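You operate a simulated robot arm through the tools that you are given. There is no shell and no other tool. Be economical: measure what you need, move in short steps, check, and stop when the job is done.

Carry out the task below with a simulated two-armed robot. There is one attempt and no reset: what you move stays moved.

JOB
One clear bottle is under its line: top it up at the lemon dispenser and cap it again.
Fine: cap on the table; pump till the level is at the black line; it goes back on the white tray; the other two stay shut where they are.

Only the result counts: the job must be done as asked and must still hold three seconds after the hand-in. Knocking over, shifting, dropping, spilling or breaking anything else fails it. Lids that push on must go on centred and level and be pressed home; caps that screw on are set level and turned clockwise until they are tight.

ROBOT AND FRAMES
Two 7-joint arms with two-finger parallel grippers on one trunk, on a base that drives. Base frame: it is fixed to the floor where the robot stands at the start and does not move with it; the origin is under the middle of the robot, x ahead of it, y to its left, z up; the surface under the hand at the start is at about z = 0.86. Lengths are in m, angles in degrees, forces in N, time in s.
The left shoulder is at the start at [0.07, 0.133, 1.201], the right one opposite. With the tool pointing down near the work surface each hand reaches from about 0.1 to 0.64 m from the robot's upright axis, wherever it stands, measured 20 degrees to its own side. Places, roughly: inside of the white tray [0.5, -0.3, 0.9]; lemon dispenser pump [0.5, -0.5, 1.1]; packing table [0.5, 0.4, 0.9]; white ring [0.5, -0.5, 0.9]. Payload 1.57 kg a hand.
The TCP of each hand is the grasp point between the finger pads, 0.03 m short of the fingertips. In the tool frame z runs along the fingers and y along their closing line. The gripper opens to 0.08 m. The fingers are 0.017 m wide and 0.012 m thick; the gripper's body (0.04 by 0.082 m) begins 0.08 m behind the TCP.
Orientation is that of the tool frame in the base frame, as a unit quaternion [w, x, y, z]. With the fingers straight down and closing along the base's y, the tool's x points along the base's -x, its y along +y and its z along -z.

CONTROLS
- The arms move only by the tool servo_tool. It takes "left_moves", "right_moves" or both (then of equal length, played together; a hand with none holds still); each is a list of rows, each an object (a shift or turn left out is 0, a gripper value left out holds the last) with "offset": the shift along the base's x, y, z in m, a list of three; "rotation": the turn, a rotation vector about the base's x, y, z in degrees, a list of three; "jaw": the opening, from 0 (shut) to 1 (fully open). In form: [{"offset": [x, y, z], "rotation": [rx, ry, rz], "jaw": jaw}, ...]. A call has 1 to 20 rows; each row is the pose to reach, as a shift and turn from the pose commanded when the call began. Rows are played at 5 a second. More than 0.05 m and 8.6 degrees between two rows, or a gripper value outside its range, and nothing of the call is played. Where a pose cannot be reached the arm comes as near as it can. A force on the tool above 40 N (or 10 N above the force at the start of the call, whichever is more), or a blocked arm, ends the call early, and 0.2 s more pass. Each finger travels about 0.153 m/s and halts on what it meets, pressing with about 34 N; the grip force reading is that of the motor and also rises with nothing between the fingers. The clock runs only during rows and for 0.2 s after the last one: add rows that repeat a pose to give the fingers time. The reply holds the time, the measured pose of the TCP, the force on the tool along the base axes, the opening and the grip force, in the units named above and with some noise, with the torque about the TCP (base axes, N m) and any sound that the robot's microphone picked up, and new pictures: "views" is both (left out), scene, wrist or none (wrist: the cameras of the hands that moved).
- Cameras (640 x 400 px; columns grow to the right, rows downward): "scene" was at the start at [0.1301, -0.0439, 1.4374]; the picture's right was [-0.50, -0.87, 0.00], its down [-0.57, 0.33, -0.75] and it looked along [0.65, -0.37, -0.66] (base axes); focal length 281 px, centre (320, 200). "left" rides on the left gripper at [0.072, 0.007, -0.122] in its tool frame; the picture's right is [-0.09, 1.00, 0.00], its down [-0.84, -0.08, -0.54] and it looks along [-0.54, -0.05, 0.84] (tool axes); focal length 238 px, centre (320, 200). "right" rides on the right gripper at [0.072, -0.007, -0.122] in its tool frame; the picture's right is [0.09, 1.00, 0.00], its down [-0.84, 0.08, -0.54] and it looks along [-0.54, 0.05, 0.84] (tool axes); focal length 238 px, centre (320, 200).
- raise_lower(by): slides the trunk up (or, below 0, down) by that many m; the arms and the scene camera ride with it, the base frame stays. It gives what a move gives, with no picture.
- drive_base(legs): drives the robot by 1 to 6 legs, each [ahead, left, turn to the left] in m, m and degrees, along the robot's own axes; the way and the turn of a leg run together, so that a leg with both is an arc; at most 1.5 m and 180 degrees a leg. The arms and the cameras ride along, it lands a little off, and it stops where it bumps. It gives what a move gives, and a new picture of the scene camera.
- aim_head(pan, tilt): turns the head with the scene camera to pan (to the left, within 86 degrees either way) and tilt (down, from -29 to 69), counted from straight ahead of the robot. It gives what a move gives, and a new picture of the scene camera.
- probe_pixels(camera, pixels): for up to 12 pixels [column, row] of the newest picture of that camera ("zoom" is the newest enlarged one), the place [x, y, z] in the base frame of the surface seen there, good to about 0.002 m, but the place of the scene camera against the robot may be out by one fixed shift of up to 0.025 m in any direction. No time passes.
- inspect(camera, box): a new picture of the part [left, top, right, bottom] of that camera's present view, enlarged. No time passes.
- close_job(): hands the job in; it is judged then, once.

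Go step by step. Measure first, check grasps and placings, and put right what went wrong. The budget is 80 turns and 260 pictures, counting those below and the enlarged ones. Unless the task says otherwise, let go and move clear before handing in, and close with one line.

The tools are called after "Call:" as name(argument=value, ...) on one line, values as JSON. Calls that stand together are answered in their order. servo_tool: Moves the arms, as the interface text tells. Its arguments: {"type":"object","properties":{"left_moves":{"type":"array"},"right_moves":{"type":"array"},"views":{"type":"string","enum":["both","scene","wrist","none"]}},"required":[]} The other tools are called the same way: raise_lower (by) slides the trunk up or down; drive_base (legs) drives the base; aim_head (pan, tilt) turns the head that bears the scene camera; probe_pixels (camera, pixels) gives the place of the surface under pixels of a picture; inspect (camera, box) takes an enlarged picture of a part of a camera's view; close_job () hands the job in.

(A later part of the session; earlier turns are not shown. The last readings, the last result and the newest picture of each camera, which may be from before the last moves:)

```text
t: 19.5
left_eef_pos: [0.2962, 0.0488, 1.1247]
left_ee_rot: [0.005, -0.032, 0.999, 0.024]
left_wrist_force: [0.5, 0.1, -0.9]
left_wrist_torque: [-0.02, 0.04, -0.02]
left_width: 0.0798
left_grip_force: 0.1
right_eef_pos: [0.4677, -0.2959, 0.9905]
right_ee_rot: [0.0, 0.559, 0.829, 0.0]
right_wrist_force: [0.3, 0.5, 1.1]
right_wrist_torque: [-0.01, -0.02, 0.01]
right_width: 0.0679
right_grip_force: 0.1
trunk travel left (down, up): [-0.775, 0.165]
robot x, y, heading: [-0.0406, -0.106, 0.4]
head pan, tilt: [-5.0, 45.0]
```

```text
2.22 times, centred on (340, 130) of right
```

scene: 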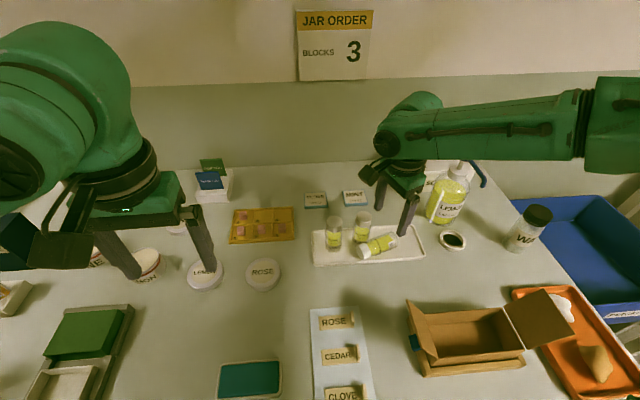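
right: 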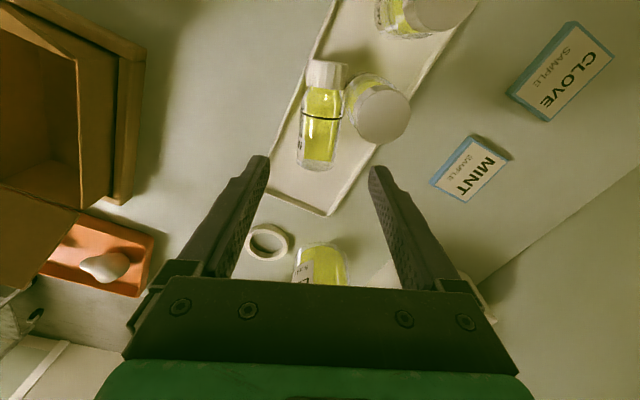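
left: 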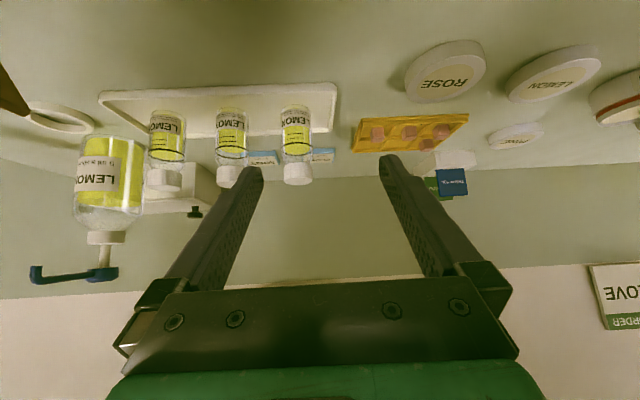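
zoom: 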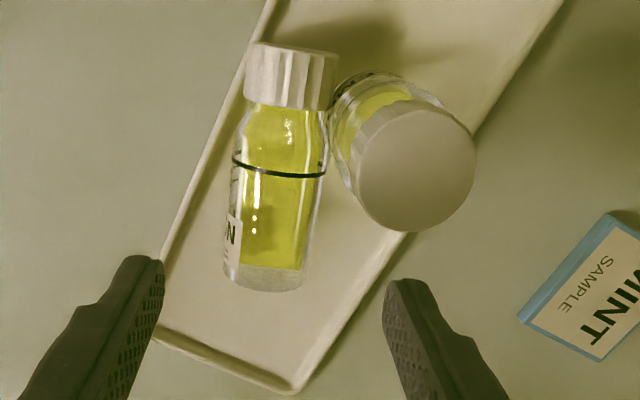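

The aim is good: the jaws will close about 28 mm above C's base. I'll descend to z 0.905, clear of the tray rim and bottle B, and close gently.

Call:
servo_tool(right_moves=[{"offset": [-0.001, 0, -0.03]}, {"offset": [-0.001, 0, -0.06]}, {"offset": [-0.001, 0, -0.0855]}, {"offset": [-0.001, 0, -0.0855]}, {"offset": [-0.001, 0, -0.0855], "jaw": 0.65}, {"offset": [-0.001, 0, -0.0855], "jaw": 0.5}, {"offset": [-0.001, 0, -0.0855], "jaw": 0.4}, {"offset": [-0.001, 0, -0.0855], "jaw": 0.4}])

```text
t: 21.3
left_eef_pos: [0.297, 0.0499, 1.1238]
left_ee_rot: [0.004, -0.032, 0.999, 0.023]
left_wrist_force: [-0.3, 0.6, 0.3]
left_wrist_torque: [0.01, -0.02, 0.0]
left_width: 0.0799
left_grip_force: 0.1
right_eef_pos: [0.4618, -0.2981, 0.9101]
right_ee_rot: [0.002, 0.559, 0.829, 0.002]
right_wrist_force: [8.8, 1.3, 4.5]
right_wrist_torque: [0.37, -0.15, -0.51]
right_width: 0.0368
right_grip_force: 34.0
right hand out of reach, approached as far as the arm can: row 3, 4, 5, 6, 7, 8
trunk travel left (down, up): [-0.775, 0.165]
robot x, y, heading: [-0.0394, -0.1114, 0.6]
head pan, tilt: [-5.0, 45.0]
```

scene: 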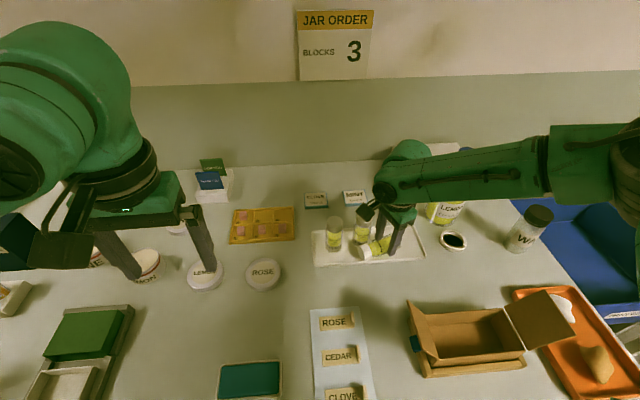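
right: 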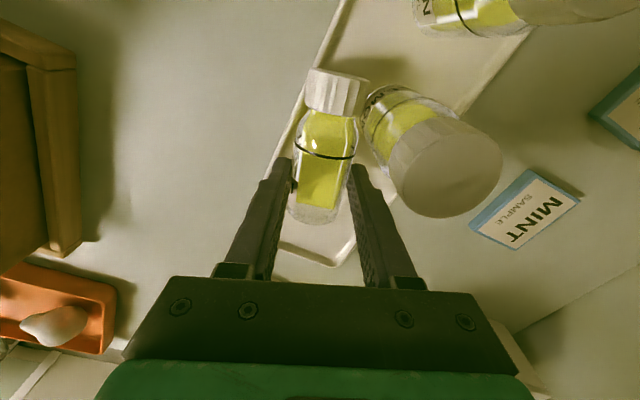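

C is gripped (0.037 m wide, 34 N). I'll lift it straight up slowly.

Call:
servo_tool(right_moves=[{"offset": [0, 0, 0.015]}, {"offset": [-0.002, -0.002, 0.03]}, {"offset": [-0.005, -0.01, 0.06]}, {"offset": [-0.01, -0.02, 0.1]}, {"offset": [-0.02, -0.03, 0.14]}, {"offset": [-0.02, -0.03, 0.14]}])

```text
t: 22.7
left_eef_pos: [0.297, 0.0497, 1.1242]
left_ee_rot: [0.004, -0.032, 0.999, 0.024]
left_wrist_force: [-0.4, 0.0, -0.3]
left_wrist_torque: [0.01, 0.01, -0.02]
left_width: 0.08
left_grip_force: 0.1
right_eef_pos: [0.4417, -0.3266, 1.0479]
right_ee_rot: [-0.001, 0.559, 0.829, -0.001]
right_wrist_force: [0.4, 0.2, -1.1]
right_wrist_torque: [0.0, 0.01, 0.04]
right_width: 0.0353
right_grip_force: 33.9
trunk travel left (down, up): [-0.775, 0.165]
robot x, y, heading: [-0.0415, -0.1132, 0.3]
head pan, tilt: [-5.0, 45.0]
```

scene: 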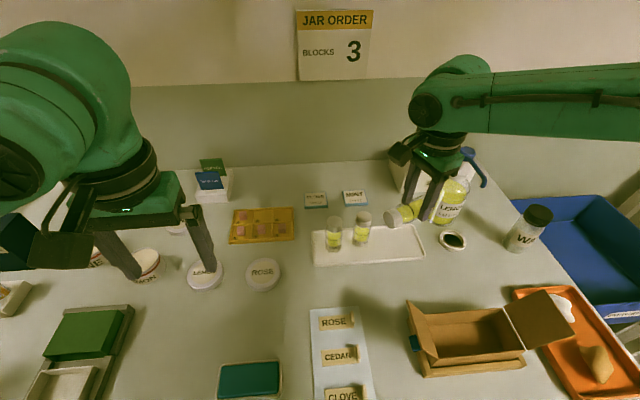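
right: 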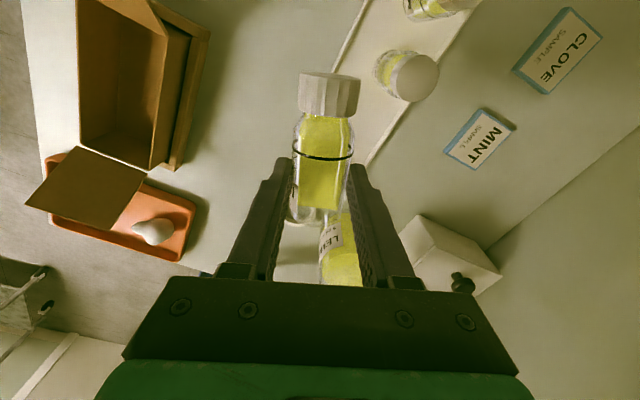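

C is held securely and A and B still stand. I'll carry it back and up to clear space, then turn the hand 90° so the cap points up.

Call:
servo_tool(right_moves=[{"offset": [-0.035, 0.0, 0.03]}, {"offset": [-0.07, 0.01, 0.06]}, {"offset": [-0.1, 0.02, 0.08]}, {"offset": [-0.1, 0.02, 0.08], "rotation": [7.4, 2.9, 0]}, {"offset": [-0.1, 0.02, 0.08], "rotation": [14.9, 5.8, 0]}, {"offset": [-0.1, 0.02, 0.08], "rotation": [22.3, 8.6, 0]}, {"offset": [-0.1, 0.02, 0.08], "rotation": [29.8, 11.5, 0]}, {"offset": [-0.1, 0.02, 0.08], "rotation": [37.2, 14.4, 0]}, {"offset": [-0.1, 0.02, 0.08], "rotation": [44.6, 17.3, 0]}, {"offset": [-0.1, 0.02, 0.08], "rotation": [52.1, 20.2, 0]}, {"offset": [-0.1, 0.02, 0.08], "rotation": [59.5, 23, 0]}, {"offset": [-0.1, 0.02, 0.08], "rotation": [67, 25.9, 0]}, {"offset": [-0.1, 0.02, 0.08], "rotation": [74.4, 28.8, 0]}, {"offset": [-0.1, 0.02, 0.08], "rotation": [81.8, 31.7, 0]}, {"offset": [-0.1, 0.02, 0.08], "rotation": [83.9, 32.5, 0]}, {"offset": [-0.1, 0.02, 0.08], "rotation": [83.9, 32.5, 0]}])

```text
t: 26.1
left_eef_pos: [0.2957, 0.0495, 1.1233]
left_ee_rot: [0.004, -0.032, 0.999, 0.024]
left_wrist_force: [-0.2, 0.0, 0.5]
left_wrist_torque: [0.01, -0.06, 0.01]
left_width: 0.08
left_grip_force: 0.1
right_eef_pos: [0.3403, -0.3067, 1.1293]
right_ee_rot: [-0.45, 0.468, 0.693, 0.313]
right_wrist_force: [-0.4, 0.1, -2.1]
right_wrist_torque: [-0.03, -0.02, 0.01]
right_width: 0.0354
right_grip_force: 33.6
right hand out of reach, approached as far as the arm can: row 12, 13, 14, 15, 16
trunk travel left (down, up): [-0.775, 0.165]
robot x, y, heading: [-0.0405, -0.1096, 0.2]
head pan, tilt: [-5.0, 45.0]
```

scene: 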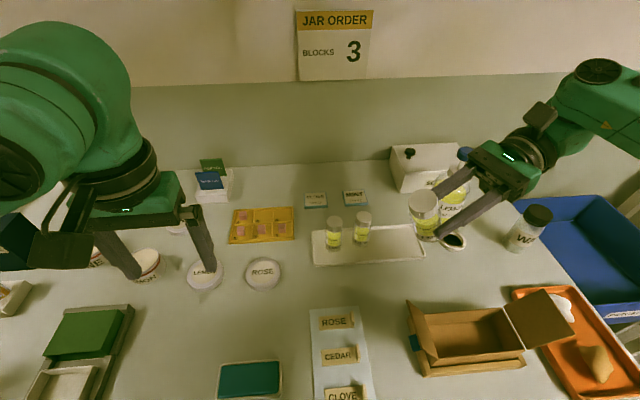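
right: 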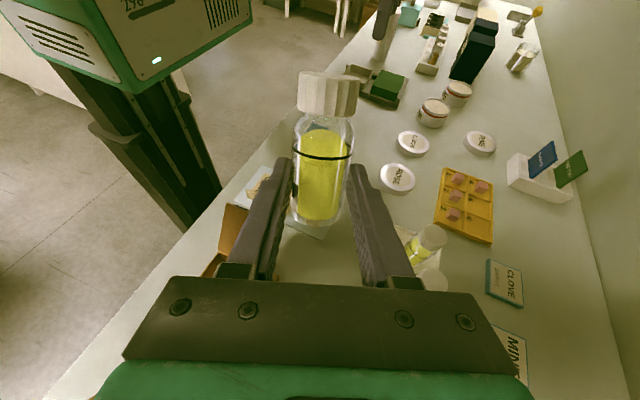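

C is now 23° from upright, which is where the right arm stops. Its cap is around (0.326, -0.271, 1.167), so I'll bring the left hand in tilted to match, to take it by the cap.

Call:
servo_tool(left_moves=[{"offset": [0, -0.02, 0.04], "rotation": [-4, 0, -1]}, {"offset": [0.0, -0.05, 0.07], "rotation": [-8, -2, -2]}, {"offset": [0.005, -0.09, 0.1], "rotation": [-13, -4, -3]}, {"offset": [0.005, -0.13, 0.12], "rotation": [-18, -6, -3.7]}, {"offset": [0.01, -0.17, 0.134], "rotation": [-24, -8, -3.7]}, {"offset": [0.014, -0.21, 0.134], "rotation": [-24.6, -8, -3.7]}, {"offset": [0.014, -0.25, 0.134], "rotation": [-24.6, -8, -3.7], "jaw": 0.7}, {"offset": [0.014, -0.284, 0.134], "rotation": [-24.6, -8, -3.7], "jaw": 0.7}, {"offset": [0.014, -0.284, 0.134], "rotation": [-24.6, -8, -3.7], "jaw": 0.7}])

Call:
probe_pixels(camera="right", pixels=[[328, 78], [328, 95], [328, 112], [320, 170], [320, 205]])

```text
refused: row 3 steps farther than a row can; nothing moved
```

```text
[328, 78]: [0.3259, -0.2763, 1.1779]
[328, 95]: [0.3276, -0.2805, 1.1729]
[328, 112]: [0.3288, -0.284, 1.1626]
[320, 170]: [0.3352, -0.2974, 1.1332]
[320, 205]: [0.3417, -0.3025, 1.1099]
```

A row step was too long. I'll replay it with smaller steps.

Call:
servo_tool(left_moves=[{"offset": [0, -0.01, 0.03], "rotation": [-4, 0, -1]}, {"offset": [0.0, -0.03, 0.06], "rotation": [-8, -2, -2]}, {"offset": [0.005, -0.06, 0.09], "rotation": [-13, -4, -3]}, {"offset": [0.005, -0.09, 0.115], "rotation": [-18, -6, -3.7]}, {"offset": [0.01, -0.13, 0.13], "rotation": [-24, -8, -3.7]}, {"offset": [0.014, -0.17, 0.134], "rotation": [-24.6, -8, -3.7]}, {"offset": [0.014, -0.21, 0.134], "rotation": [-24.6, -8, -3.7]}, {"offset": [0.014, -0.25, 0.134], "rotation": [-24.6, -8, -3.7], "jaw": 0.7}, {"offset": [0.014, -0.284, 0.134], "rotation": [-24.6, -8, -3.7], "jaw": 0.7}, {"offset": [0.014, -0.284, 0.134], "rotation": [-24.6, -8, -3.7], "jaw": 0.7}])

```text
t: 28.3
left_eef_pos: [0.3111, -0.2334, 1.2579]
left_ee_rot: [0.067, -0.002, 0.979, -0.192]
left_wrist_force: [-0.5, -0.1, 0.6]
left_wrist_torque: [-0.02, -0.02, 0.03]
left_width: 0.0559
left_grip_force: 0.1
right_eef_pos: [0.3409, -0.3069, 1.1289]
right_ee_rot: [-0.45, 0.468, 0.694, 0.313]
right_wrist_force: [0.3, -0.5, -1.2]
right_wrist_torque: [-0.06, 0.01, 0.02]
right_width: 0.0356
right_grip_force: 34.0
trunk travel left (down, up): [-0.775, 0.165]
robot x, y, heading: [-0.0365, -0.1161, 0.2]
head pan, tilt: [-5.0, 45.0]
```

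scene: 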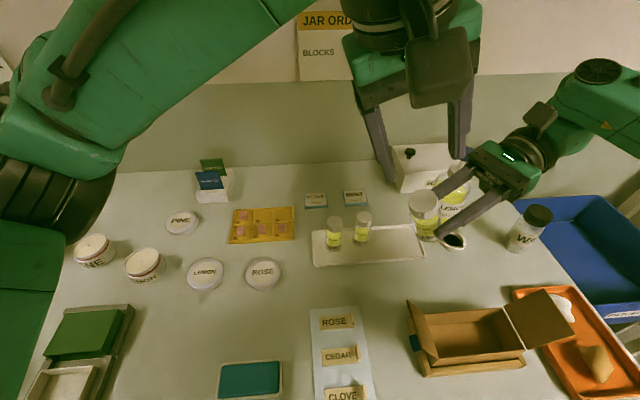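
left: 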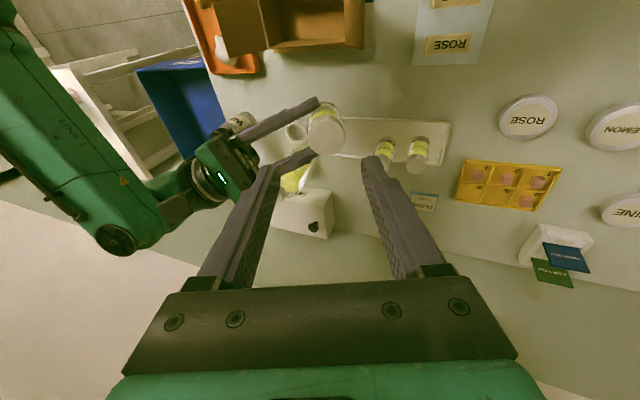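

The left hand is lined up above the cap at (327,135). I'll probe the cap top to correct the approach.

Call:
probe_pixels(camera="left", pixels=[[327, 138], [315, 138], [340, 138], [327, 125], [327, 150]])

Call:
inspect(camera="left", box=[260, 80, 400, 180])

```text
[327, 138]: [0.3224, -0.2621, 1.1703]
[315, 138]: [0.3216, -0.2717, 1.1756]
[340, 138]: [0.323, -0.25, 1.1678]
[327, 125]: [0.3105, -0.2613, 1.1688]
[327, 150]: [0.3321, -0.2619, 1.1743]
```

```text
4.00 times, centred on (330, 130) of left
```

zoom: 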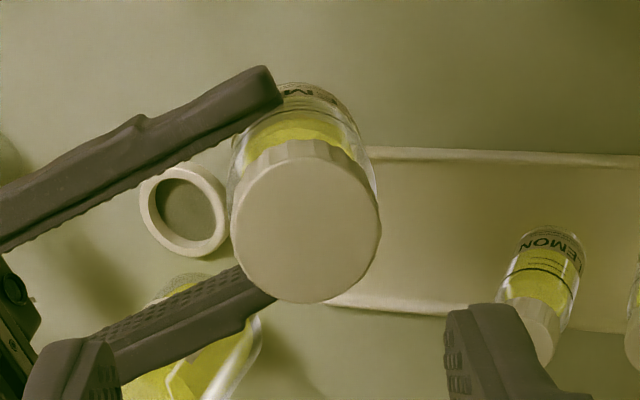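

The cap top centre is (0.3205, -0.262, 1.170). I'll advance along the tool axis until the pads straddle the cap, and close.

Call:
servo_tool(left_moves=[{"offset": [0.001, -0.004, -0.025]}, {"offset": [0.004, -0.014, -0.055]}, {"offset": [0.007, -0.024, -0.078]}, {"offset": [0.007, -0.024, -0.078]}, {"offset": [0.007, -0.024, -0.078], "jaw": 0.5}, {"offset": [0.007, -0.024, -0.078], "jaw": 0.35}, {"offset": [0.007, -0.024, -0.078], "jaw": 0.35}], views="both")

```text
t: 29.9
left_eef_pos: [0.3163, -0.2573, 1.1814]
left_ee_rot: [0.067, -0.001, 0.979, -0.192]
left_wrist_force: [1.6, -9.6, 3.4]
left_wrist_torque: [-0.24, -0.04, -0.06]
left_width: 0.0347
left_grip_force: 34.4
right_eef_pos: [0.3403, -0.3075, 1.1285]
right_ee_rot: [-0.45, 0.468, 0.694, 0.313]
right_wrist_force: [-0.4, 9.8, -4.5]
right_wrist_torque: [-0.38, -0.07, -0.12]
right_width: 0.0355
right_grip_force: 33.7
trunk travel left (down, up): [-0.775, 0.165]
robot x, y, heading: [-0.0432, -0.1117, 0.2]
head pan, tilt: [-5.0, 45.0]
```

scene: 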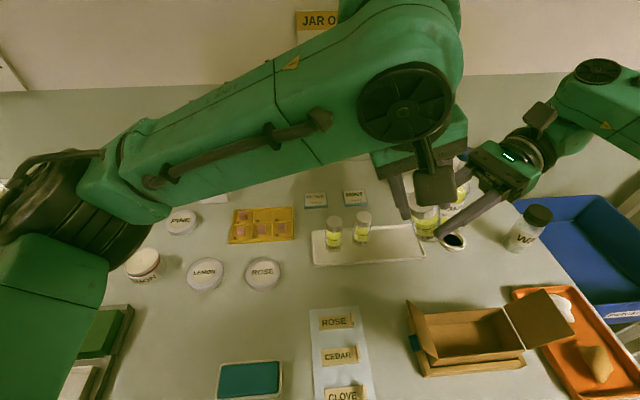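
left: 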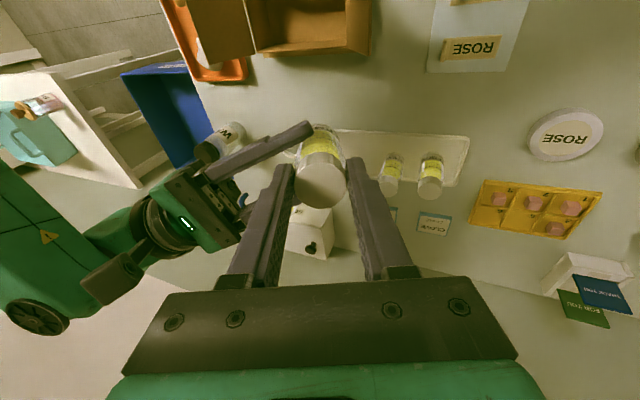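

Left has the cap (0.0347 m). Next I'll open the right hand and back it straight out.

Call:
servo_tool(right_moves=[{"offset": [0, 0, 0], "jaw": 0.7}, {"offset": [0, 0, 0], "jaw": 0.85}, {"offset": [0.01, -0.026, 0.012], "jaw": 0.85}, {"offset": [0.02, -0.052, 0.024], "jaw": 0.85}, {"offset": [0.033, -0.085, 0.04], "jaw": 0.85}, {"offset": [0.033, -0.12, 0.05], "jaw": 0.85}])

```text
t: 31.3
left_eef_pos: [0.3172, -0.2582, 1.1814]
left_ee_rot: [0.067, 0.0, 0.979, -0.191]
left_wrist_force: [0.5, 0.4, -0.7]
left_wrist_torque: [0.02, 0.0, -0.03]
left_width: 0.0344
left_grip_force: 34.1
right_eef_pos: [0.3638, -0.406, 1.1708]
right_ee_rot: [-0.448, 0.468, 0.694, 0.314]
right_wrist_force: [-0.4, 1.4, -0.4]
right_wrist_torque: [-0.01, 0.01, -0.01]
right_width: 0.068
right_grip_force: 0.1
right hand out of reach, approached as far as the arm can: row 6
trunk travel left (down, up): [-0.775, 0.165]
robot x, y, heading: [-0.0382, -0.11, 0.2]
head pan, tilt: [-5.0, 45.0]
```

scene: 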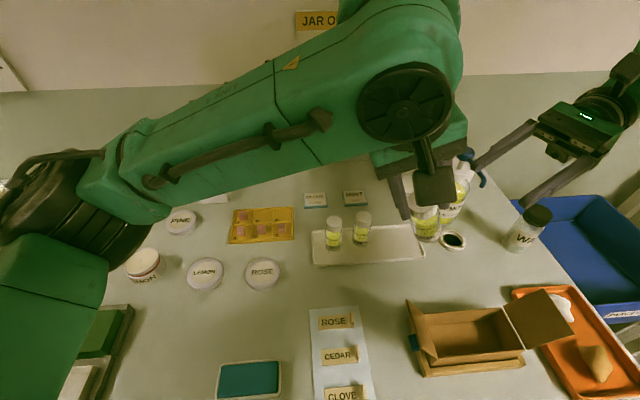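
right: 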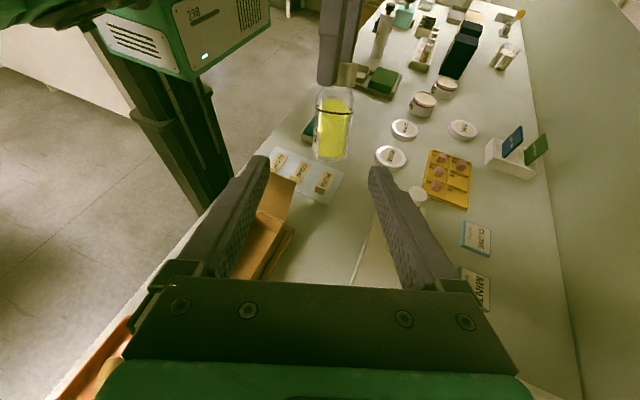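

Left holds C alone. I'll turn it upright, then shift the base back right for reach.

Call:
servo_tool(left_moves=[{"offset": [0, 0, 0.005], "rotation": [7, 2.7, 0]}, {"offset": [0, 0, 0.005], "rotation": [14, 5.4, 0]}, {"offset": [0, 0, 0.005], "rotation": [21, 8.1, 0]}, {"offset": [0, 0, 0.005], "rotation": [21.9, 8, 0]}, {"offset": [0, 0, 0.005], "rotation": [21.9, 8, 0]}], views="none")

Call:
drive_base(legs=[[0.03, -0.14, 0]])

Call:
inspect(camera="right", box=[240, 0, 560, 200])

Call:
inspect(camera="left", box=[160, 60, 480, 260])

```text
t: 32.5
left_eef_pos: [0.3163, -0.259, 1.1852]
left_ee_rot: [-0.002, -0.002, 1.0, -0.001]
left_wrist_force: [-0.4, 0.9, -1.4]
left_wrist_torque: [-0.03, -0.01, -0.02]
left_width: 0.0343
left_grip_force: 33.5
right_eef_pos: [0.3638, -0.4044, 1.171]
right_ee_rot: [-0.449, 0.468, 0.693, 0.314]
right_wrist_force: [1.0, -0.2, 0.0]
right_wrist_torque: [0.02, 0.03, -0.01]
right_width: 0.068
right_grip_force: 0.1
trunk travel left (down, up): [-0.775, 0.165]
robot x, y, heading: [-0.0428, -0.1098, 0.3]
head pan, tilt: [-5.0, 45.0]
```

```text
t: 33.8
left_eef_pos: [0.3475, -0.3969, 1.1867]
left_ee_rot: [-0.002, -0.003, 1.0, -0.003]
left_wrist_force: [-0.2, 0.7, -1.3]
left_wrist_torque: [-0.02, 0.01, 0.0]
left_width: 0.0344
left_grip_force: 34.0
right_eef_pos: [0.3944, -0.5437, 1.1696]
right_ee_rot: [-0.448, 0.468, 0.694, 0.313]
right_wrist_force: [-0.3, -0.1, -0.3]
right_wrist_torque: [0.0, -0.01, -0.02]
right_width: 0.0679
right_grip_force: 0.1
trunk travel left (down, up): [-0.775, 0.165]
robot x, y, heading: [-0.0091, -0.2553, 0.2]
head pan, tilt: [-5.0, 45.0]
```

scene: 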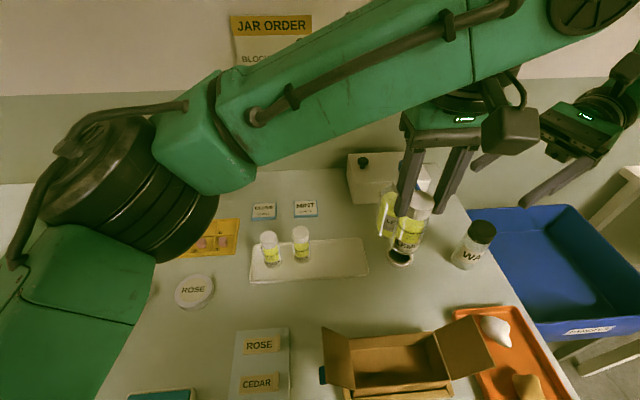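

```text
2.00 times, centred on (400, 100) of right
```

zoom: 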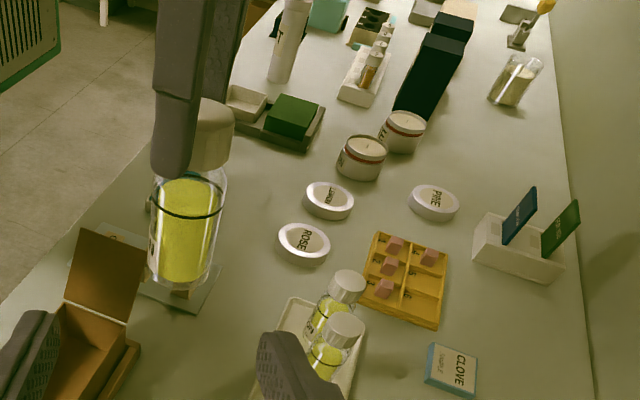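

```text
2.00 times, centred on (320, 160) of left
```

zoom: 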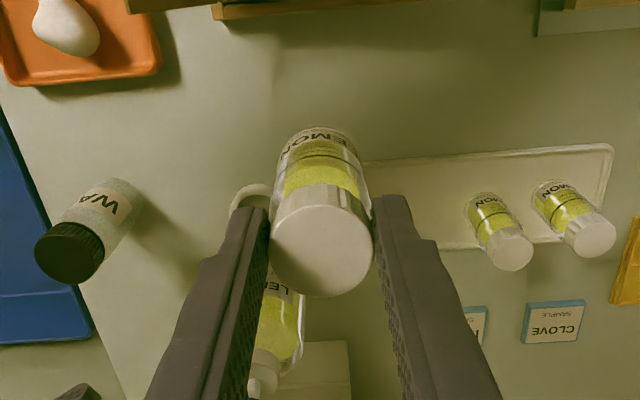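

C hangs upright with its liquid at the line and its label facing the robot. I'll carry it above its original spot (0.484, -0.343) and lower to just above the tray.

Call:
servo_tool(left_moves=[{"offset": [0.02, 0.035, 0]}, {"offset": [0.06, 0.054, 0]}, {"offset": [0.1, 0.054, 0]}, {"offset": [0.134, 0.054, 0]}, {"offset": [0.134, 0.054, -0.04]}, {"offset": [0.134, 0.054, -0.08]}, {"offset": [0.134, 0.054, -0.12]}, {"offset": [0.134, 0.054, -0.16]}, {"offset": [0.134, 0.054, -0.19]}, {"offset": [0.134, 0.054, -0.19]}])

Call:
inspect(camera="right", box=[320, 60, 640, 260])

```text
t: 36.0
left_eef_pos: [0.4823, -0.3456, 0.996]
left_ee_rot: [-0.002, -0.003, 1.0, -0.002]
left_wrist_force: [-0.2, -0.5, -0.9]
left_wrist_torque: [0.03, -0.01, -0.03]
left_width: 0.0341
left_grip_force: 33.9
right_eef_pos: [0.3953, -0.5462, 1.1698]
right_ee_rot: [-0.449, 0.468, 0.694, 0.314]
right_wrist_force: [0.2, -0.2, 0.1]
right_wrist_torque: [0.01, -0.03, -0.02]
right_width: 0.0679
right_grip_force: 0.0
trunk travel left (down, up): [-0.775, 0.165]
robot x, y, heading: [-0.0098, -0.2558, 0.1]
head pan, tilt: [-5.0, 45.0]
```

scene: 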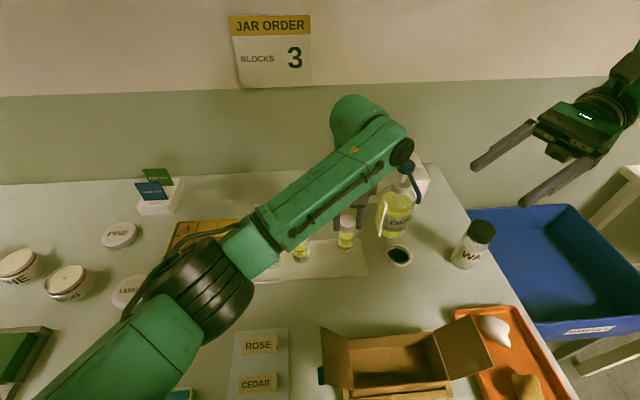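
left: 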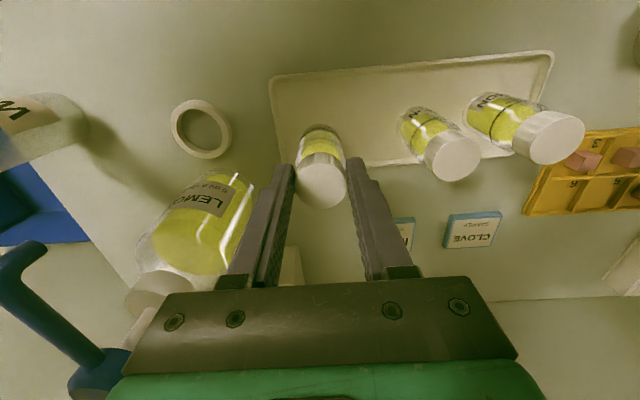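

```text
2.00 times, centred on (480, 160) of right
```

zoom: 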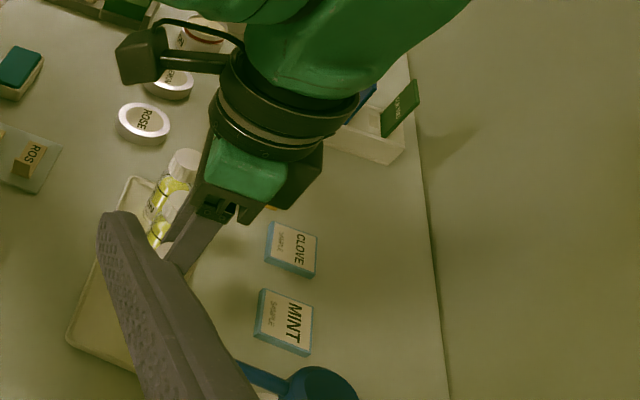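

C is poised about 25 mm above the tray. I'll lower it slowly to contact.

Call:
servo_tool(left_moves=[{"offset": [0, 0.002, -0.01]}, {"offset": [0, 0.002, -0.018]}, {"offset": [0, 0.002, -0.022]}, {"offset": [0, 0.002, -0.024]}, {"offset": [0, 0.002, -0.024]}], views="none")

```text
t: 37.2
left_eef_pos: [0.4823, -0.344, 0.9721]
left_ee_rot: [-0.002, -0.004, 1.0, 0.0]
left_wrist_force: [0.2, -0.1, -1.9]
left_wrist_torque: [-0.01, 0.03, 0.0]
left_width: 0.0346
left_grip_force: 33.5
right_eef_pos: [0.3957, -0.5458, 1.1704]
right_ee_rot: [-0.45, 0.466, 0.695, 0.312]
right_wrist_force: [0.8, 0.2, 0.2]
right_wrist_torque: [-0.01, 0.0, 0.01]
right_width: 0.0681
right_grip_force: 0.0
trunk travel left (down, up): [-0.775, 0.165]
robot x, y, heading: [-0.0078, -0.2503, 0.2]
head pan, tilt: [-5.0, 45.0]
```

No contact yet. I'll continue in 1–2 mm steps.

Call:
servo_tool(left_moves=[{"offset": [0, 0, -0.002]}, {"offset": [0, 0, -0.003]}, {"offset": [0, 0, -0.004]}, {"offset": [0, 0, -0.004]}], views="none")

Call:
inspect(camera="left", box=[240, 60, 480, 210])

```text
t: 38.2
left_eef_pos: [0.4818, -0.3432, 0.9692]
left_ee_rot: [-0.001, -0.004, 1.0, -0.002]
left_wrist_force: [2.5, -0.7, 4.0]
left_wrist_torque: [-0.03, -0.11, -0.02]
left_width: 0.0347
left_grip_force: 33.8
right_eef_pos: [0.3948, -0.546, 1.1708]
right_ee_rot: [-0.449, 0.467, 0.694, 0.314]
right_wrist_force: [0.3, 0.9, -0.2]
right_wrist_torque: [0.03, 0.01, -0.01]
right_width: 0.0679
right_grip_force: 0.1
trunk travel left (down, up): [-0.775, 0.165]
robot x, y, heading: [-0.0095, -0.2522, 0.5]
head pan, tilt: [-5.0, 45.0]
```

```text
2.67 times, centred on (360, 135) of left
```

zoom: 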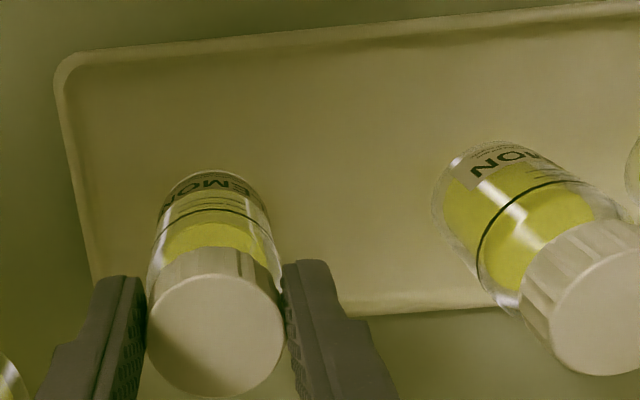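

Contact is made at 4 N with TCP z 0.969. I'll open gently and lift away.

Call:
servo_tool(left_moves=[{"offset": [0, 0, 0], "jaw": 0.48}, {"offset": [0, 0, 0], "jaw": 0.55}, {"offset": [0, 0, 0], "jaw": 0.62}, {"offset": [0, 0, 0], "jaw": 0.62}, {"offset": [0, 0, 0.02], "jaw": 0.62}, {"offset": [0, 0, 0.05], "jaw": 0.62}, {"offset": [0, 0.0, 0.09], "jaw": 0.62}])

Call:
inspect(camera="left", box=[200, 40, 520, 240])

```text
t: 39.8
left_eef_pos: [0.4816, -0.3423, 1.0589]
left_ee_rot: [-0.002, -0.003, 1.0, -0.002]
left_wrist_force: [1.1, 0.8, 0.5]
left_wrist_torque: [-0.04, 0.01, 0.02]
left_width: 0.0495
left_grip_force: 0.1
right_eef_pos: [0.3942, -0.5447, 1.172]
right_ee_rot: [-0.449, 0.467, 0.695, 0.313]
right_wrist_force: [0.4, 0.3, 0.3]
right_wrist_torque: [0.01, -0.01, 0.03]
right_width: 0.068
right_grip_force: 0.1
trunk travel left (down, up): [-0.775, 0.165]
robot x, y, heading: [-0.0068, -0.2536, 0.2]
head pan, tilt: [-5.0, 45.0]
```

scene: 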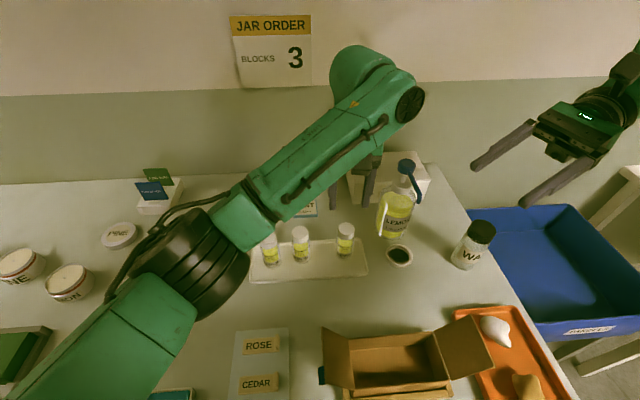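
left: 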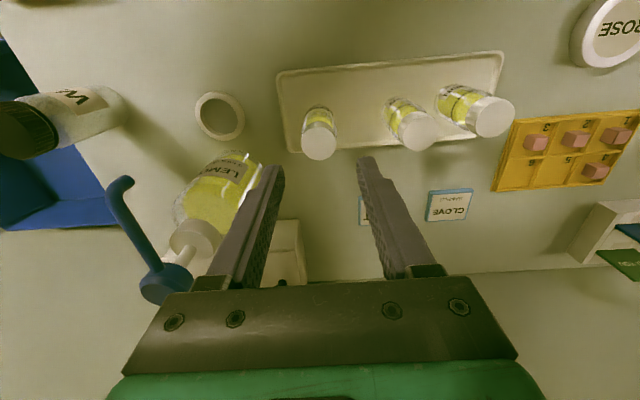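

```text
2.00 times, centred on (360, 140) of left
```

zoom: 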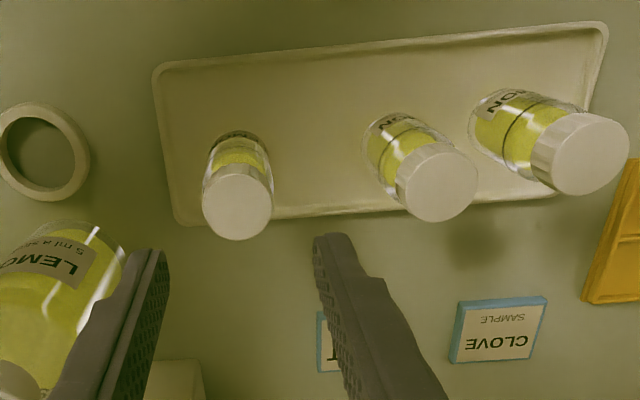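

C stands again on its spot and all three bottles are upright. For B, I'll carry it by its cap to clear table near (0.40, -0.42) and uncap it there while the right hand holds the body. First I'll back the base off 8 cm to give the right arm room.

Call:
servo_tool(left_moves=[{"offset": [0, 0, 0.04]}, {"offset": [0, 0.02, 0.06]}], views="none")

Call:
drive_base(legs=[[-0.08, 0, 0]])

```text
t: 40.4
left_eef_pos: [0.4806, -0.3213, 1.1199]
left_ee_rot: [-0.002, -0.004, 1.0, -0.003]
left_wrist_force: [-0.4, -0.3, 0.2]
left_wrist_torque: [-0.02, 0.0, -0.04]
left_width: 0.0496
left_grip_force: 0.2
right_eef_pos: [0.3955, -0.5442, 1.1714]
right_ee_rot: [-0.449, 0.468, 0.694, 0.313]
right_wrist_force: [0.3, 0.2, -0.8]
right_wrist_torque: [-0.05, 0.04, 0.0]
right_width: 0.0678
right_grip_force: 0.2
trunk travel left (down, up): [-0.775, 0.165]
robot x, y, heading: [-0.0115, -0.2503, 0.2]
head pan, tilt: [-5.0, 45.0]
```

```text
t: 41.5
left_eef_pos: [0.4037, -0.3229, 1.118]
left_ee_rot: [-0.002, -0.004, 1.0, -0.002]
left_wrist_force: [-0.2, 1.2, 0.4]
left_wrist_torque: [0.03, 0.05, 0.03]
left_width: 0.0497
left_grip_force: 0.1
right_eef_pos: [0.3199, -0.5455, 1.1685]
right_ee_rot: [-0.45, 0.467, 0.694, 0.312]
right_wrist_force: [1.0, 0.2, -0.4]
right_wrist_torque: [0.04, 0.06, 0.0]
right_width: 0.0681
right_grip_force: 0.1
trunk travel left (down, up): [-0.775, 0.165]
robot x, y, heading: [-0.0904, -0.2574, 0.4]
head pan, tilt: [-5.0, 45.0]
```

scene: 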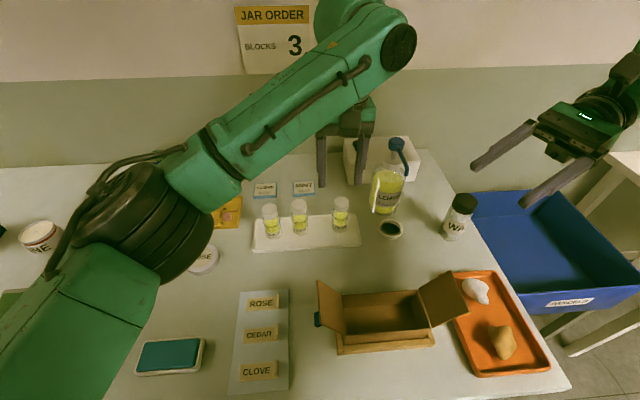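

Next, left hand above B for a look.

Call:
servo_tool(left_moves=[{"offset": [0.025, 0.03, 0]}, {"offset": [0.05, 0.055, -0.01]}, {"offset": [0.08, 0.073, -0.03]}, {"offset": [0.08, 0.073, -0.055]}, {"offset": [0.08, 0.073, -0.055]}], views="wrist")

Call:
inspect(camera="left", box=[220, 60, 460, 210])

```text
t: 42.7
left_eef_pos: [0.481, -0.2497, 1.0637]
left_ee_rot: [-0.002, -0.005, 1.0, -0.002]
left_wrist_force: [0.4, -0.2, 0.3]
left_wrist_torque: [0.03, -0.01, 0.03]
left_width: 0.0495
left_grip_force: 0.1
right_eef_pos: [0.3165, -0.5442, 1.1707]
right_ee_rot: [-0.449, 0.467, 0.695, 0.312]
right_wrist_force: [-0.2, 1.0, 0.7]
right_wrist_torque: [-0.01, 0.03, 0.0]
right_width: 0.0678
right_grip_force: 0.0
trunk travel left (down, up): [-0.775, 0.165]
robot x, y, heading: [-0.0918, -0.259, 0.6]
head pan, tilt: [-5.0, 45.0]
```

left: 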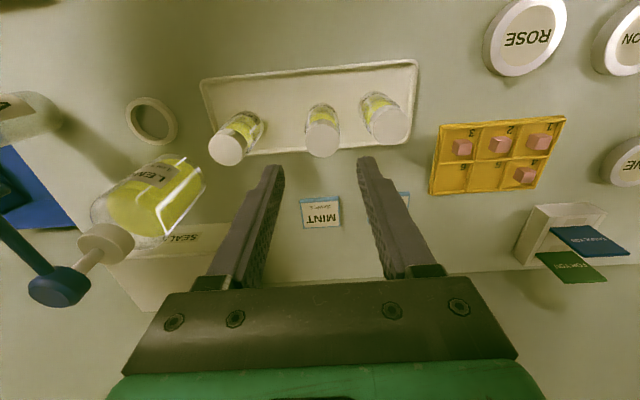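

```text
2.67 times, centred on (340, 135) of left
```

zoom: 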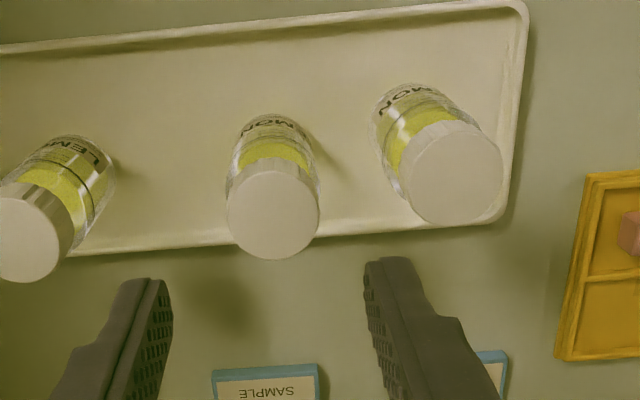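

Call:
probe_pixels(camera="left", pixels=[[322, 140], [229, 150], [390, 124], [152, 122], [105, 248], [60, 285], [8, 230]])

```text
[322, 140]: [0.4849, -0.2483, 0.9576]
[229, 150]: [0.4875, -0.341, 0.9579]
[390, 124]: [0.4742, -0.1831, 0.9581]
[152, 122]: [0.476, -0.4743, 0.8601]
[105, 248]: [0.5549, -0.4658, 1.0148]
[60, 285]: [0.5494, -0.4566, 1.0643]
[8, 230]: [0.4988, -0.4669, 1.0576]
```

B's cap top centre is (0.485, -0.248, 0.958). I'll descend, grip the cap, and lift.

Call:
servo_tool(left_moves=[{"offset": [0.004, 0.002, -0.04]}, {"offset": [0.004, 0.002, -0.08]}, {"offset": [0.004, 0.002, -0.096]}, {"offset": [0.004, 0.002, -0.096]}, {"offset": [0.004, 0.002, -0.096], "jaw": 0.5}, {"offset": [0.004, 0.002, -0.096], "jaw": 0.35}, {"offset": [0.004, 0.002, -0.096], "jaw": 0.35}, {"offset": [0.004, 0.002, -0.07], "jaw": 0.35}, {"offset": [0.004, 0.002, -0.03], "jaw": 0.35}, {"offset": [0.004, 0.002, 0.01], "jaw": 0.35}])

```text
t: 44.9
left_eef_pos: [0.4852, -0.2473, 1.0747]
left_ee_rot: [-0.002, -0.005, 1.0, -0.003]
left_wrist_force: [-0.8, -0.9, -1.2]
left_wrist_torque: [0.03, 0.03, 0.01]
left_width: 0.0328
left_grip_force: 34.0
right_eef_pos: [0.316, -0.5442, 1.1699]
right_ee_rot: [-0.449, 0.467, 0.695, 0.312]
right_wrist_force: [-0.6, 0.6, 0.4]
right_wrist_torque: [-0.05, 0.02, -0.01]
right_width: 0.068
right_grip_force: 0.1
trunk travel left (down, up): [-0.775, 0.165]
robot x, y, heading: [-0.0915, -0.2493, 0.6]
head pan, tilt: [-5.0, 45.0]
```

scene: 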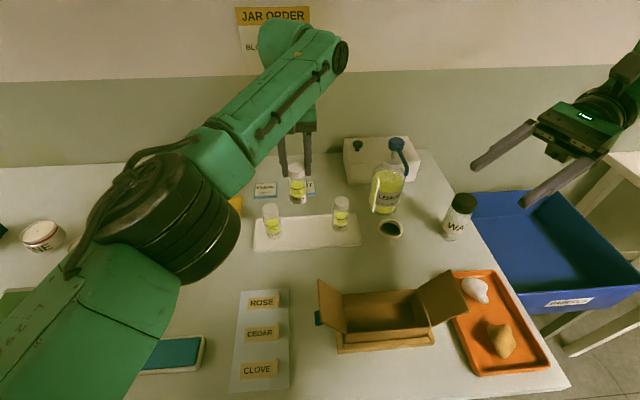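
left: 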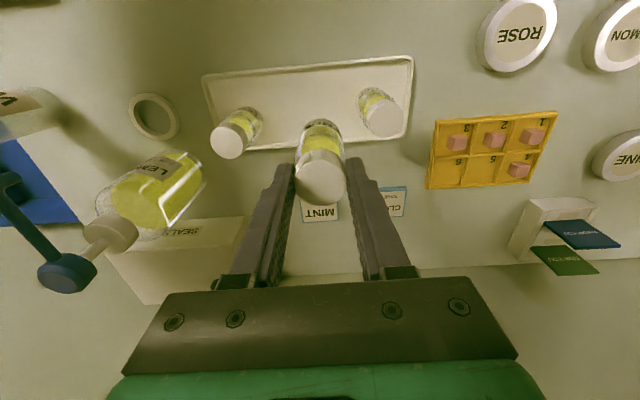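

B is held (0.033 m). I'll carry it to clear table at (0.40, -0.405) while the right hand turns back to vertical on the way to a new, body-gripping attitude.

Call:
servo_tool(left_moves=[{"offset": [-0.02, 0, 0.025]}, {"offset": [-0.05, -0.02, 0.03]}, {"offset": [-0.085, -0.04, 0.03]}, {"offset": [-0.085, -0.08, 0.03]}, {"offset": [-0.085, -0.12, 0.03]}, {"offset": [-0.085, -0.158, 0.03]}, {"offset": [-0.085, -0.158, -0.01]}, {"offset": [-0.085, -0.158, -0.05]}, {"offset": [-0.085, -0.158, -0.08]}, {"offset": [-0.085, -0.158, -0.08]}], right_moves=[{"offset": [0, -0.01, 0], "rotation": [-7.4, -2.9, 0]}, {"offset": [0, -0.02, 0], "rotation": [-14.9, -5.8, 0]}, {"offset": [0, -0.03, 0], "rotation": [-22.3, -8.6, 0]}, {"offset": [0, -0.03, 0], "rotation": [-29.8, -11.5, 0]}, {"offset": [0, -0.03, 0], "rotation": [-37.2, -14.4, 0]}, {"offset": [0, -0.03, 0], "rotation": [-44.6, -17.3, 0]}, {"offset": [0, -0.03, 0], "rotation": [-52.1, -20.2, 0]}, {"offset": [0, -0.03, 0], "rotation": [-59.5, -23, 0]}, {"offset": [0, -0.03, 0], "rotation": [-61.8, -23.9, 0]}, {"offset": [0, -0.03, 0], "rotation": [-61.8, -23.9, 0]}], views="scene")

Call:
servo_tool(right_moves=[{"offset": [0, 0, -0.01], "rotation": [0, 0, 8]}, {"offset": [0, 0, -0.02], "rotation": [0, 0, 16]}, {"offset": [0, 0, -0.03], "rotation": [0, 0, 24]}, {"offset": [0, 0, -0.03], "rotation": [0, 0, 32]}, {"offset": [0, 0, -0.03], "rotation": [0, 0, 40]}, {"offset": [0, 0, -0.03], "rotation": [0, 0, 48]}, {"offset": [0, 0, -0.03], "rotation": [0, 0, 56]}, {"offset": [0, 0, -0.03], "rotation": [0, 0, 64]}, {"offset": [0, 0, -0.03], "rotation": [0, 0, 72]}, {"offset": [0, 0, -0.03], "rotation": [0, 0, 80]}, {"offset": [0, 0, -0.03], "rotation": [0, 0, 88]}, {"offset": [0, 0, -0.03], "rotation": [0, 0, 96]}, {"offset": [0, 0, -0.03], "rotation": [0, 0, 98]}], views="scene")

```text
t: 47.1
left_eef_pos: [0.4041, -0.3934, 1.0013]
left_ee_rot: [-0.003, -0.005, 1.0, -0.003]
left_wrist_force: [-0.1, 0.5, -0.1]
left_wrist_torque: [0.01, 0.0, 0.0]
left_width: 0.0322
left_grip_force: 34.1
left hand out of reach, approached as far as the arm can: row 6, 7, 8, 9, 10
right_eef_pos: [0.3151, -0.5757, 1.1699]
right_ee_rot: [-0.001, 0.558, 0.83, -0.001]
right_wrist_force: [0.4, -0.5, -0.1]
right_wrist_torque: [0.02, 0.03, -0.02]
right_width: 0.0683
right_grip_force: 0.1
trunk travel left (down, up): [-0.775, 0.165]
robot x, y, heading: [-0.0924, -0.2552, 0.4]
head pan, tilt: [-5.0, 45.0]
```

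scene: 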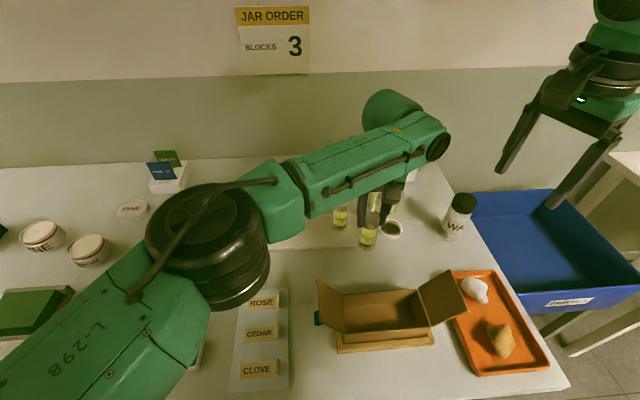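

```text
t: 49.9
left_eef_pos: [0.4038, -0.3933, 1.0012]
left_ee_rot: [-0.001, -0.005, 1.0, -0.002]
left_wrist_force: [-0.2, -1.0, -0.7]
left_wrist_torque: [0.01, 0.02, 0.01]
left_width: 0.0323
left_grip_force: 33.9
right_eef_pos: [0.315, -0.5756, 1.1397]
right_ee_rot: [0.0, -0.261, 0.965, -0.001]
right_wrist_force: [1.0, 0.2, 0.2]
right_wrist_torque: [0.0, 0.01, -0.01]
right_width: 0.0679
right_grip_force: 0.0
trunk travel left (down, up): [-0.775, 0.165]
robot x, y, heading: [-0.087, -0.2493, 0.3]
head pan, tilt: [-5.0, 45.0]
```

scene: 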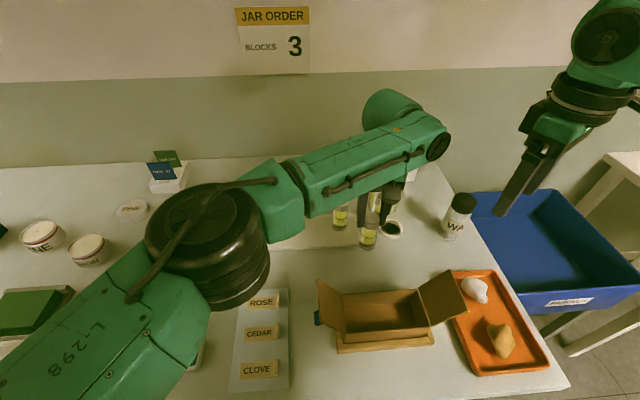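

Left stopped at its reach limit at y -0.393. I'll lift, then shift the base a little right and back so both arms sit comfortably around that spot.

Call:
servo_tool(left_moves=[{"offset": [0, 0.02, 0.04]}, {"offset": [0, 0.03, 0.08]}, {"offset": [0, 0.03, 0.1]}], views="none")

Call:
drive_base(legs=[[-0.04, -0.1, 0]])

```text
t: 50.7
left_eef_pos: [0.403, -0.3633, 1.0987]
left_ee_rot: [-0.002, -0.005, 1.0, 0.0]
left_wrist_force: [-0.2, -0.2, -0.9]
left_wrist_torque: [0.04, 0.04, -0.01]
left_width: 0.0327
left_grip_force: 34.3
right_eef_pos: [0.315, -0.5766, 1.1392]
right_ee_rot: [-0.001, -0.26, 0.966, 0.0]
right_wrist_force: [-0.2, 0.9, -0.1]
right_wrist_torque: [0.04, -0.03, -0.01]
right_width: 0.0681
right_grip_force: 0.0
trunk travel left (down, up): [-0.775, 0.165]
robot x, y, heading: [-0.0922, -0.2549, 0.4]
head pan, tilt: [-5.0, 45.0]
```

```text
t: 51.9
left_eef_pos: [0.3659, -0.4617, 1.0991]
left_ee_rot: [-0.003, -0.004, 1.0, -0.003]
left_wrist_force: [-0.4, 0.0, -2.0]
left_wrist_torque: [-0.04, 0.01, 0.01]
left_width: 0.0327
left_grip_force: 33.9
right_eef_pos: [0.2773, -0.6742, 1.1393]
right_ee_rot: [-0.001, -0.26, 0.966, -0.002]
right_wrist_force: [0.4, -1.2, 0.3]
right_wrist_torque: [0.02, 0.01, 0.03]
right_width: 0.0678
right_grip_force: 0.1
trunk travel left (down, up): [-0.775, 0.165]
robot x, y, heading: [-0.1278, -0.3537, 0.4]
head pan, tilt: [-5.0, 45.0]
```

scene: 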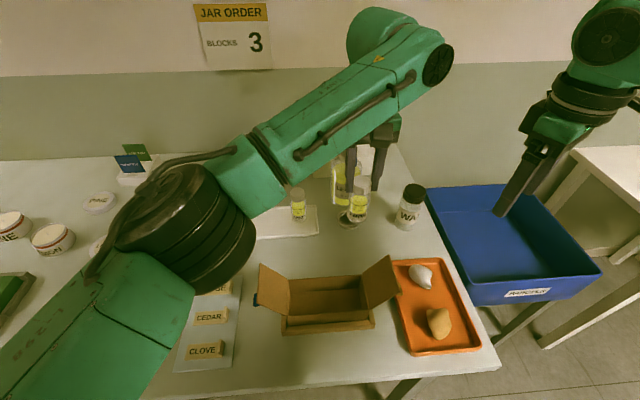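

I'll probe the box flap near the right hand's path before bringing that hand in.

Call:
probe_pixels(camera="scene", pixels=[[384, 260], [397, 290], [365, 280], [372, 300], [262, 267], [290, 290], [330, 278], [320, 318]])

Call:
servo_tool(left_moves=[{"offset": [0.02, 0.03, 0]}, {"offset": [0.034, 0.057, 0]}, {"offset": [0.034, 0.057, -0.04]}, {"offset": [0.034, 0.057, -0.08]}, {"offset": [0.034, 0.057, -0.115]}, {"offset": [0.034, 0.057, -0.132]}, {"offset": [0.034, 0.057, -0.132]}], views="both")

```text
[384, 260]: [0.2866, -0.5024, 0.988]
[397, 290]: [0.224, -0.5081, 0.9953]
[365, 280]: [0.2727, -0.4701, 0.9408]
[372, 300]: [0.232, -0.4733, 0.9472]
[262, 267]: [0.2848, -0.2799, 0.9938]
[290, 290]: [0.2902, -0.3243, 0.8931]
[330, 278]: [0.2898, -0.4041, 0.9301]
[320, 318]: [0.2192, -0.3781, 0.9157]
```

```text
t: 53.5
left_eef_pos: [0.3991, -0.407, 0.9665]
left_ee_rot: [-0.002, -0.005, 1.0, -0.001]
left_wrist_force: [-0.1, 0.2, -1.4]
left_wrist_torque: [-0.01, 0.03, -0.02]
left_width: 0.0328
left_grip_force: 34.1
right_eef_pos: [0.2762, -0.6767, 1.1403]
right_ee_rot: [-0.001, -0.259, 0.966, -0.001]
right_wrist_force: [-0.4, -0.4, -1.0]
right_wrist_torque: [0.02, 0.03, 0.02]
right_width: 0.0682
right_grip_force: 0.0
trunk travel left (down, up): [-0.775, 0.165]
robot x, y, heading: [-0.1291, -0.3533, 0.3]
head pan, tilt: [-5.0, 45.0]
```

scene: 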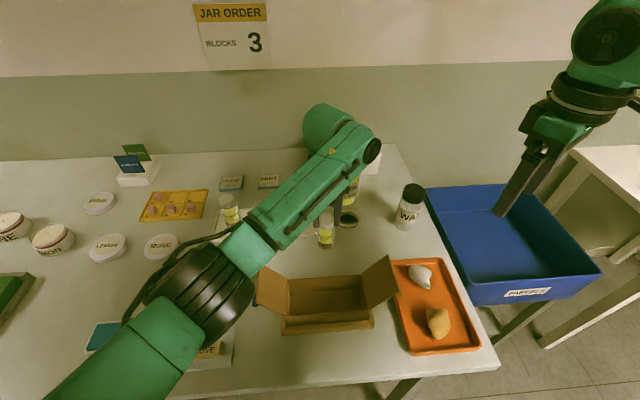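
left: 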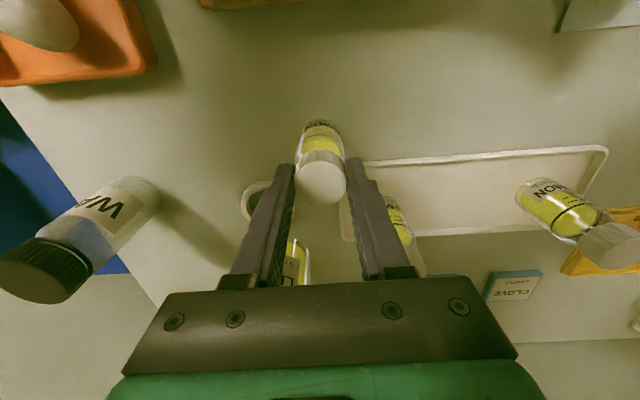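

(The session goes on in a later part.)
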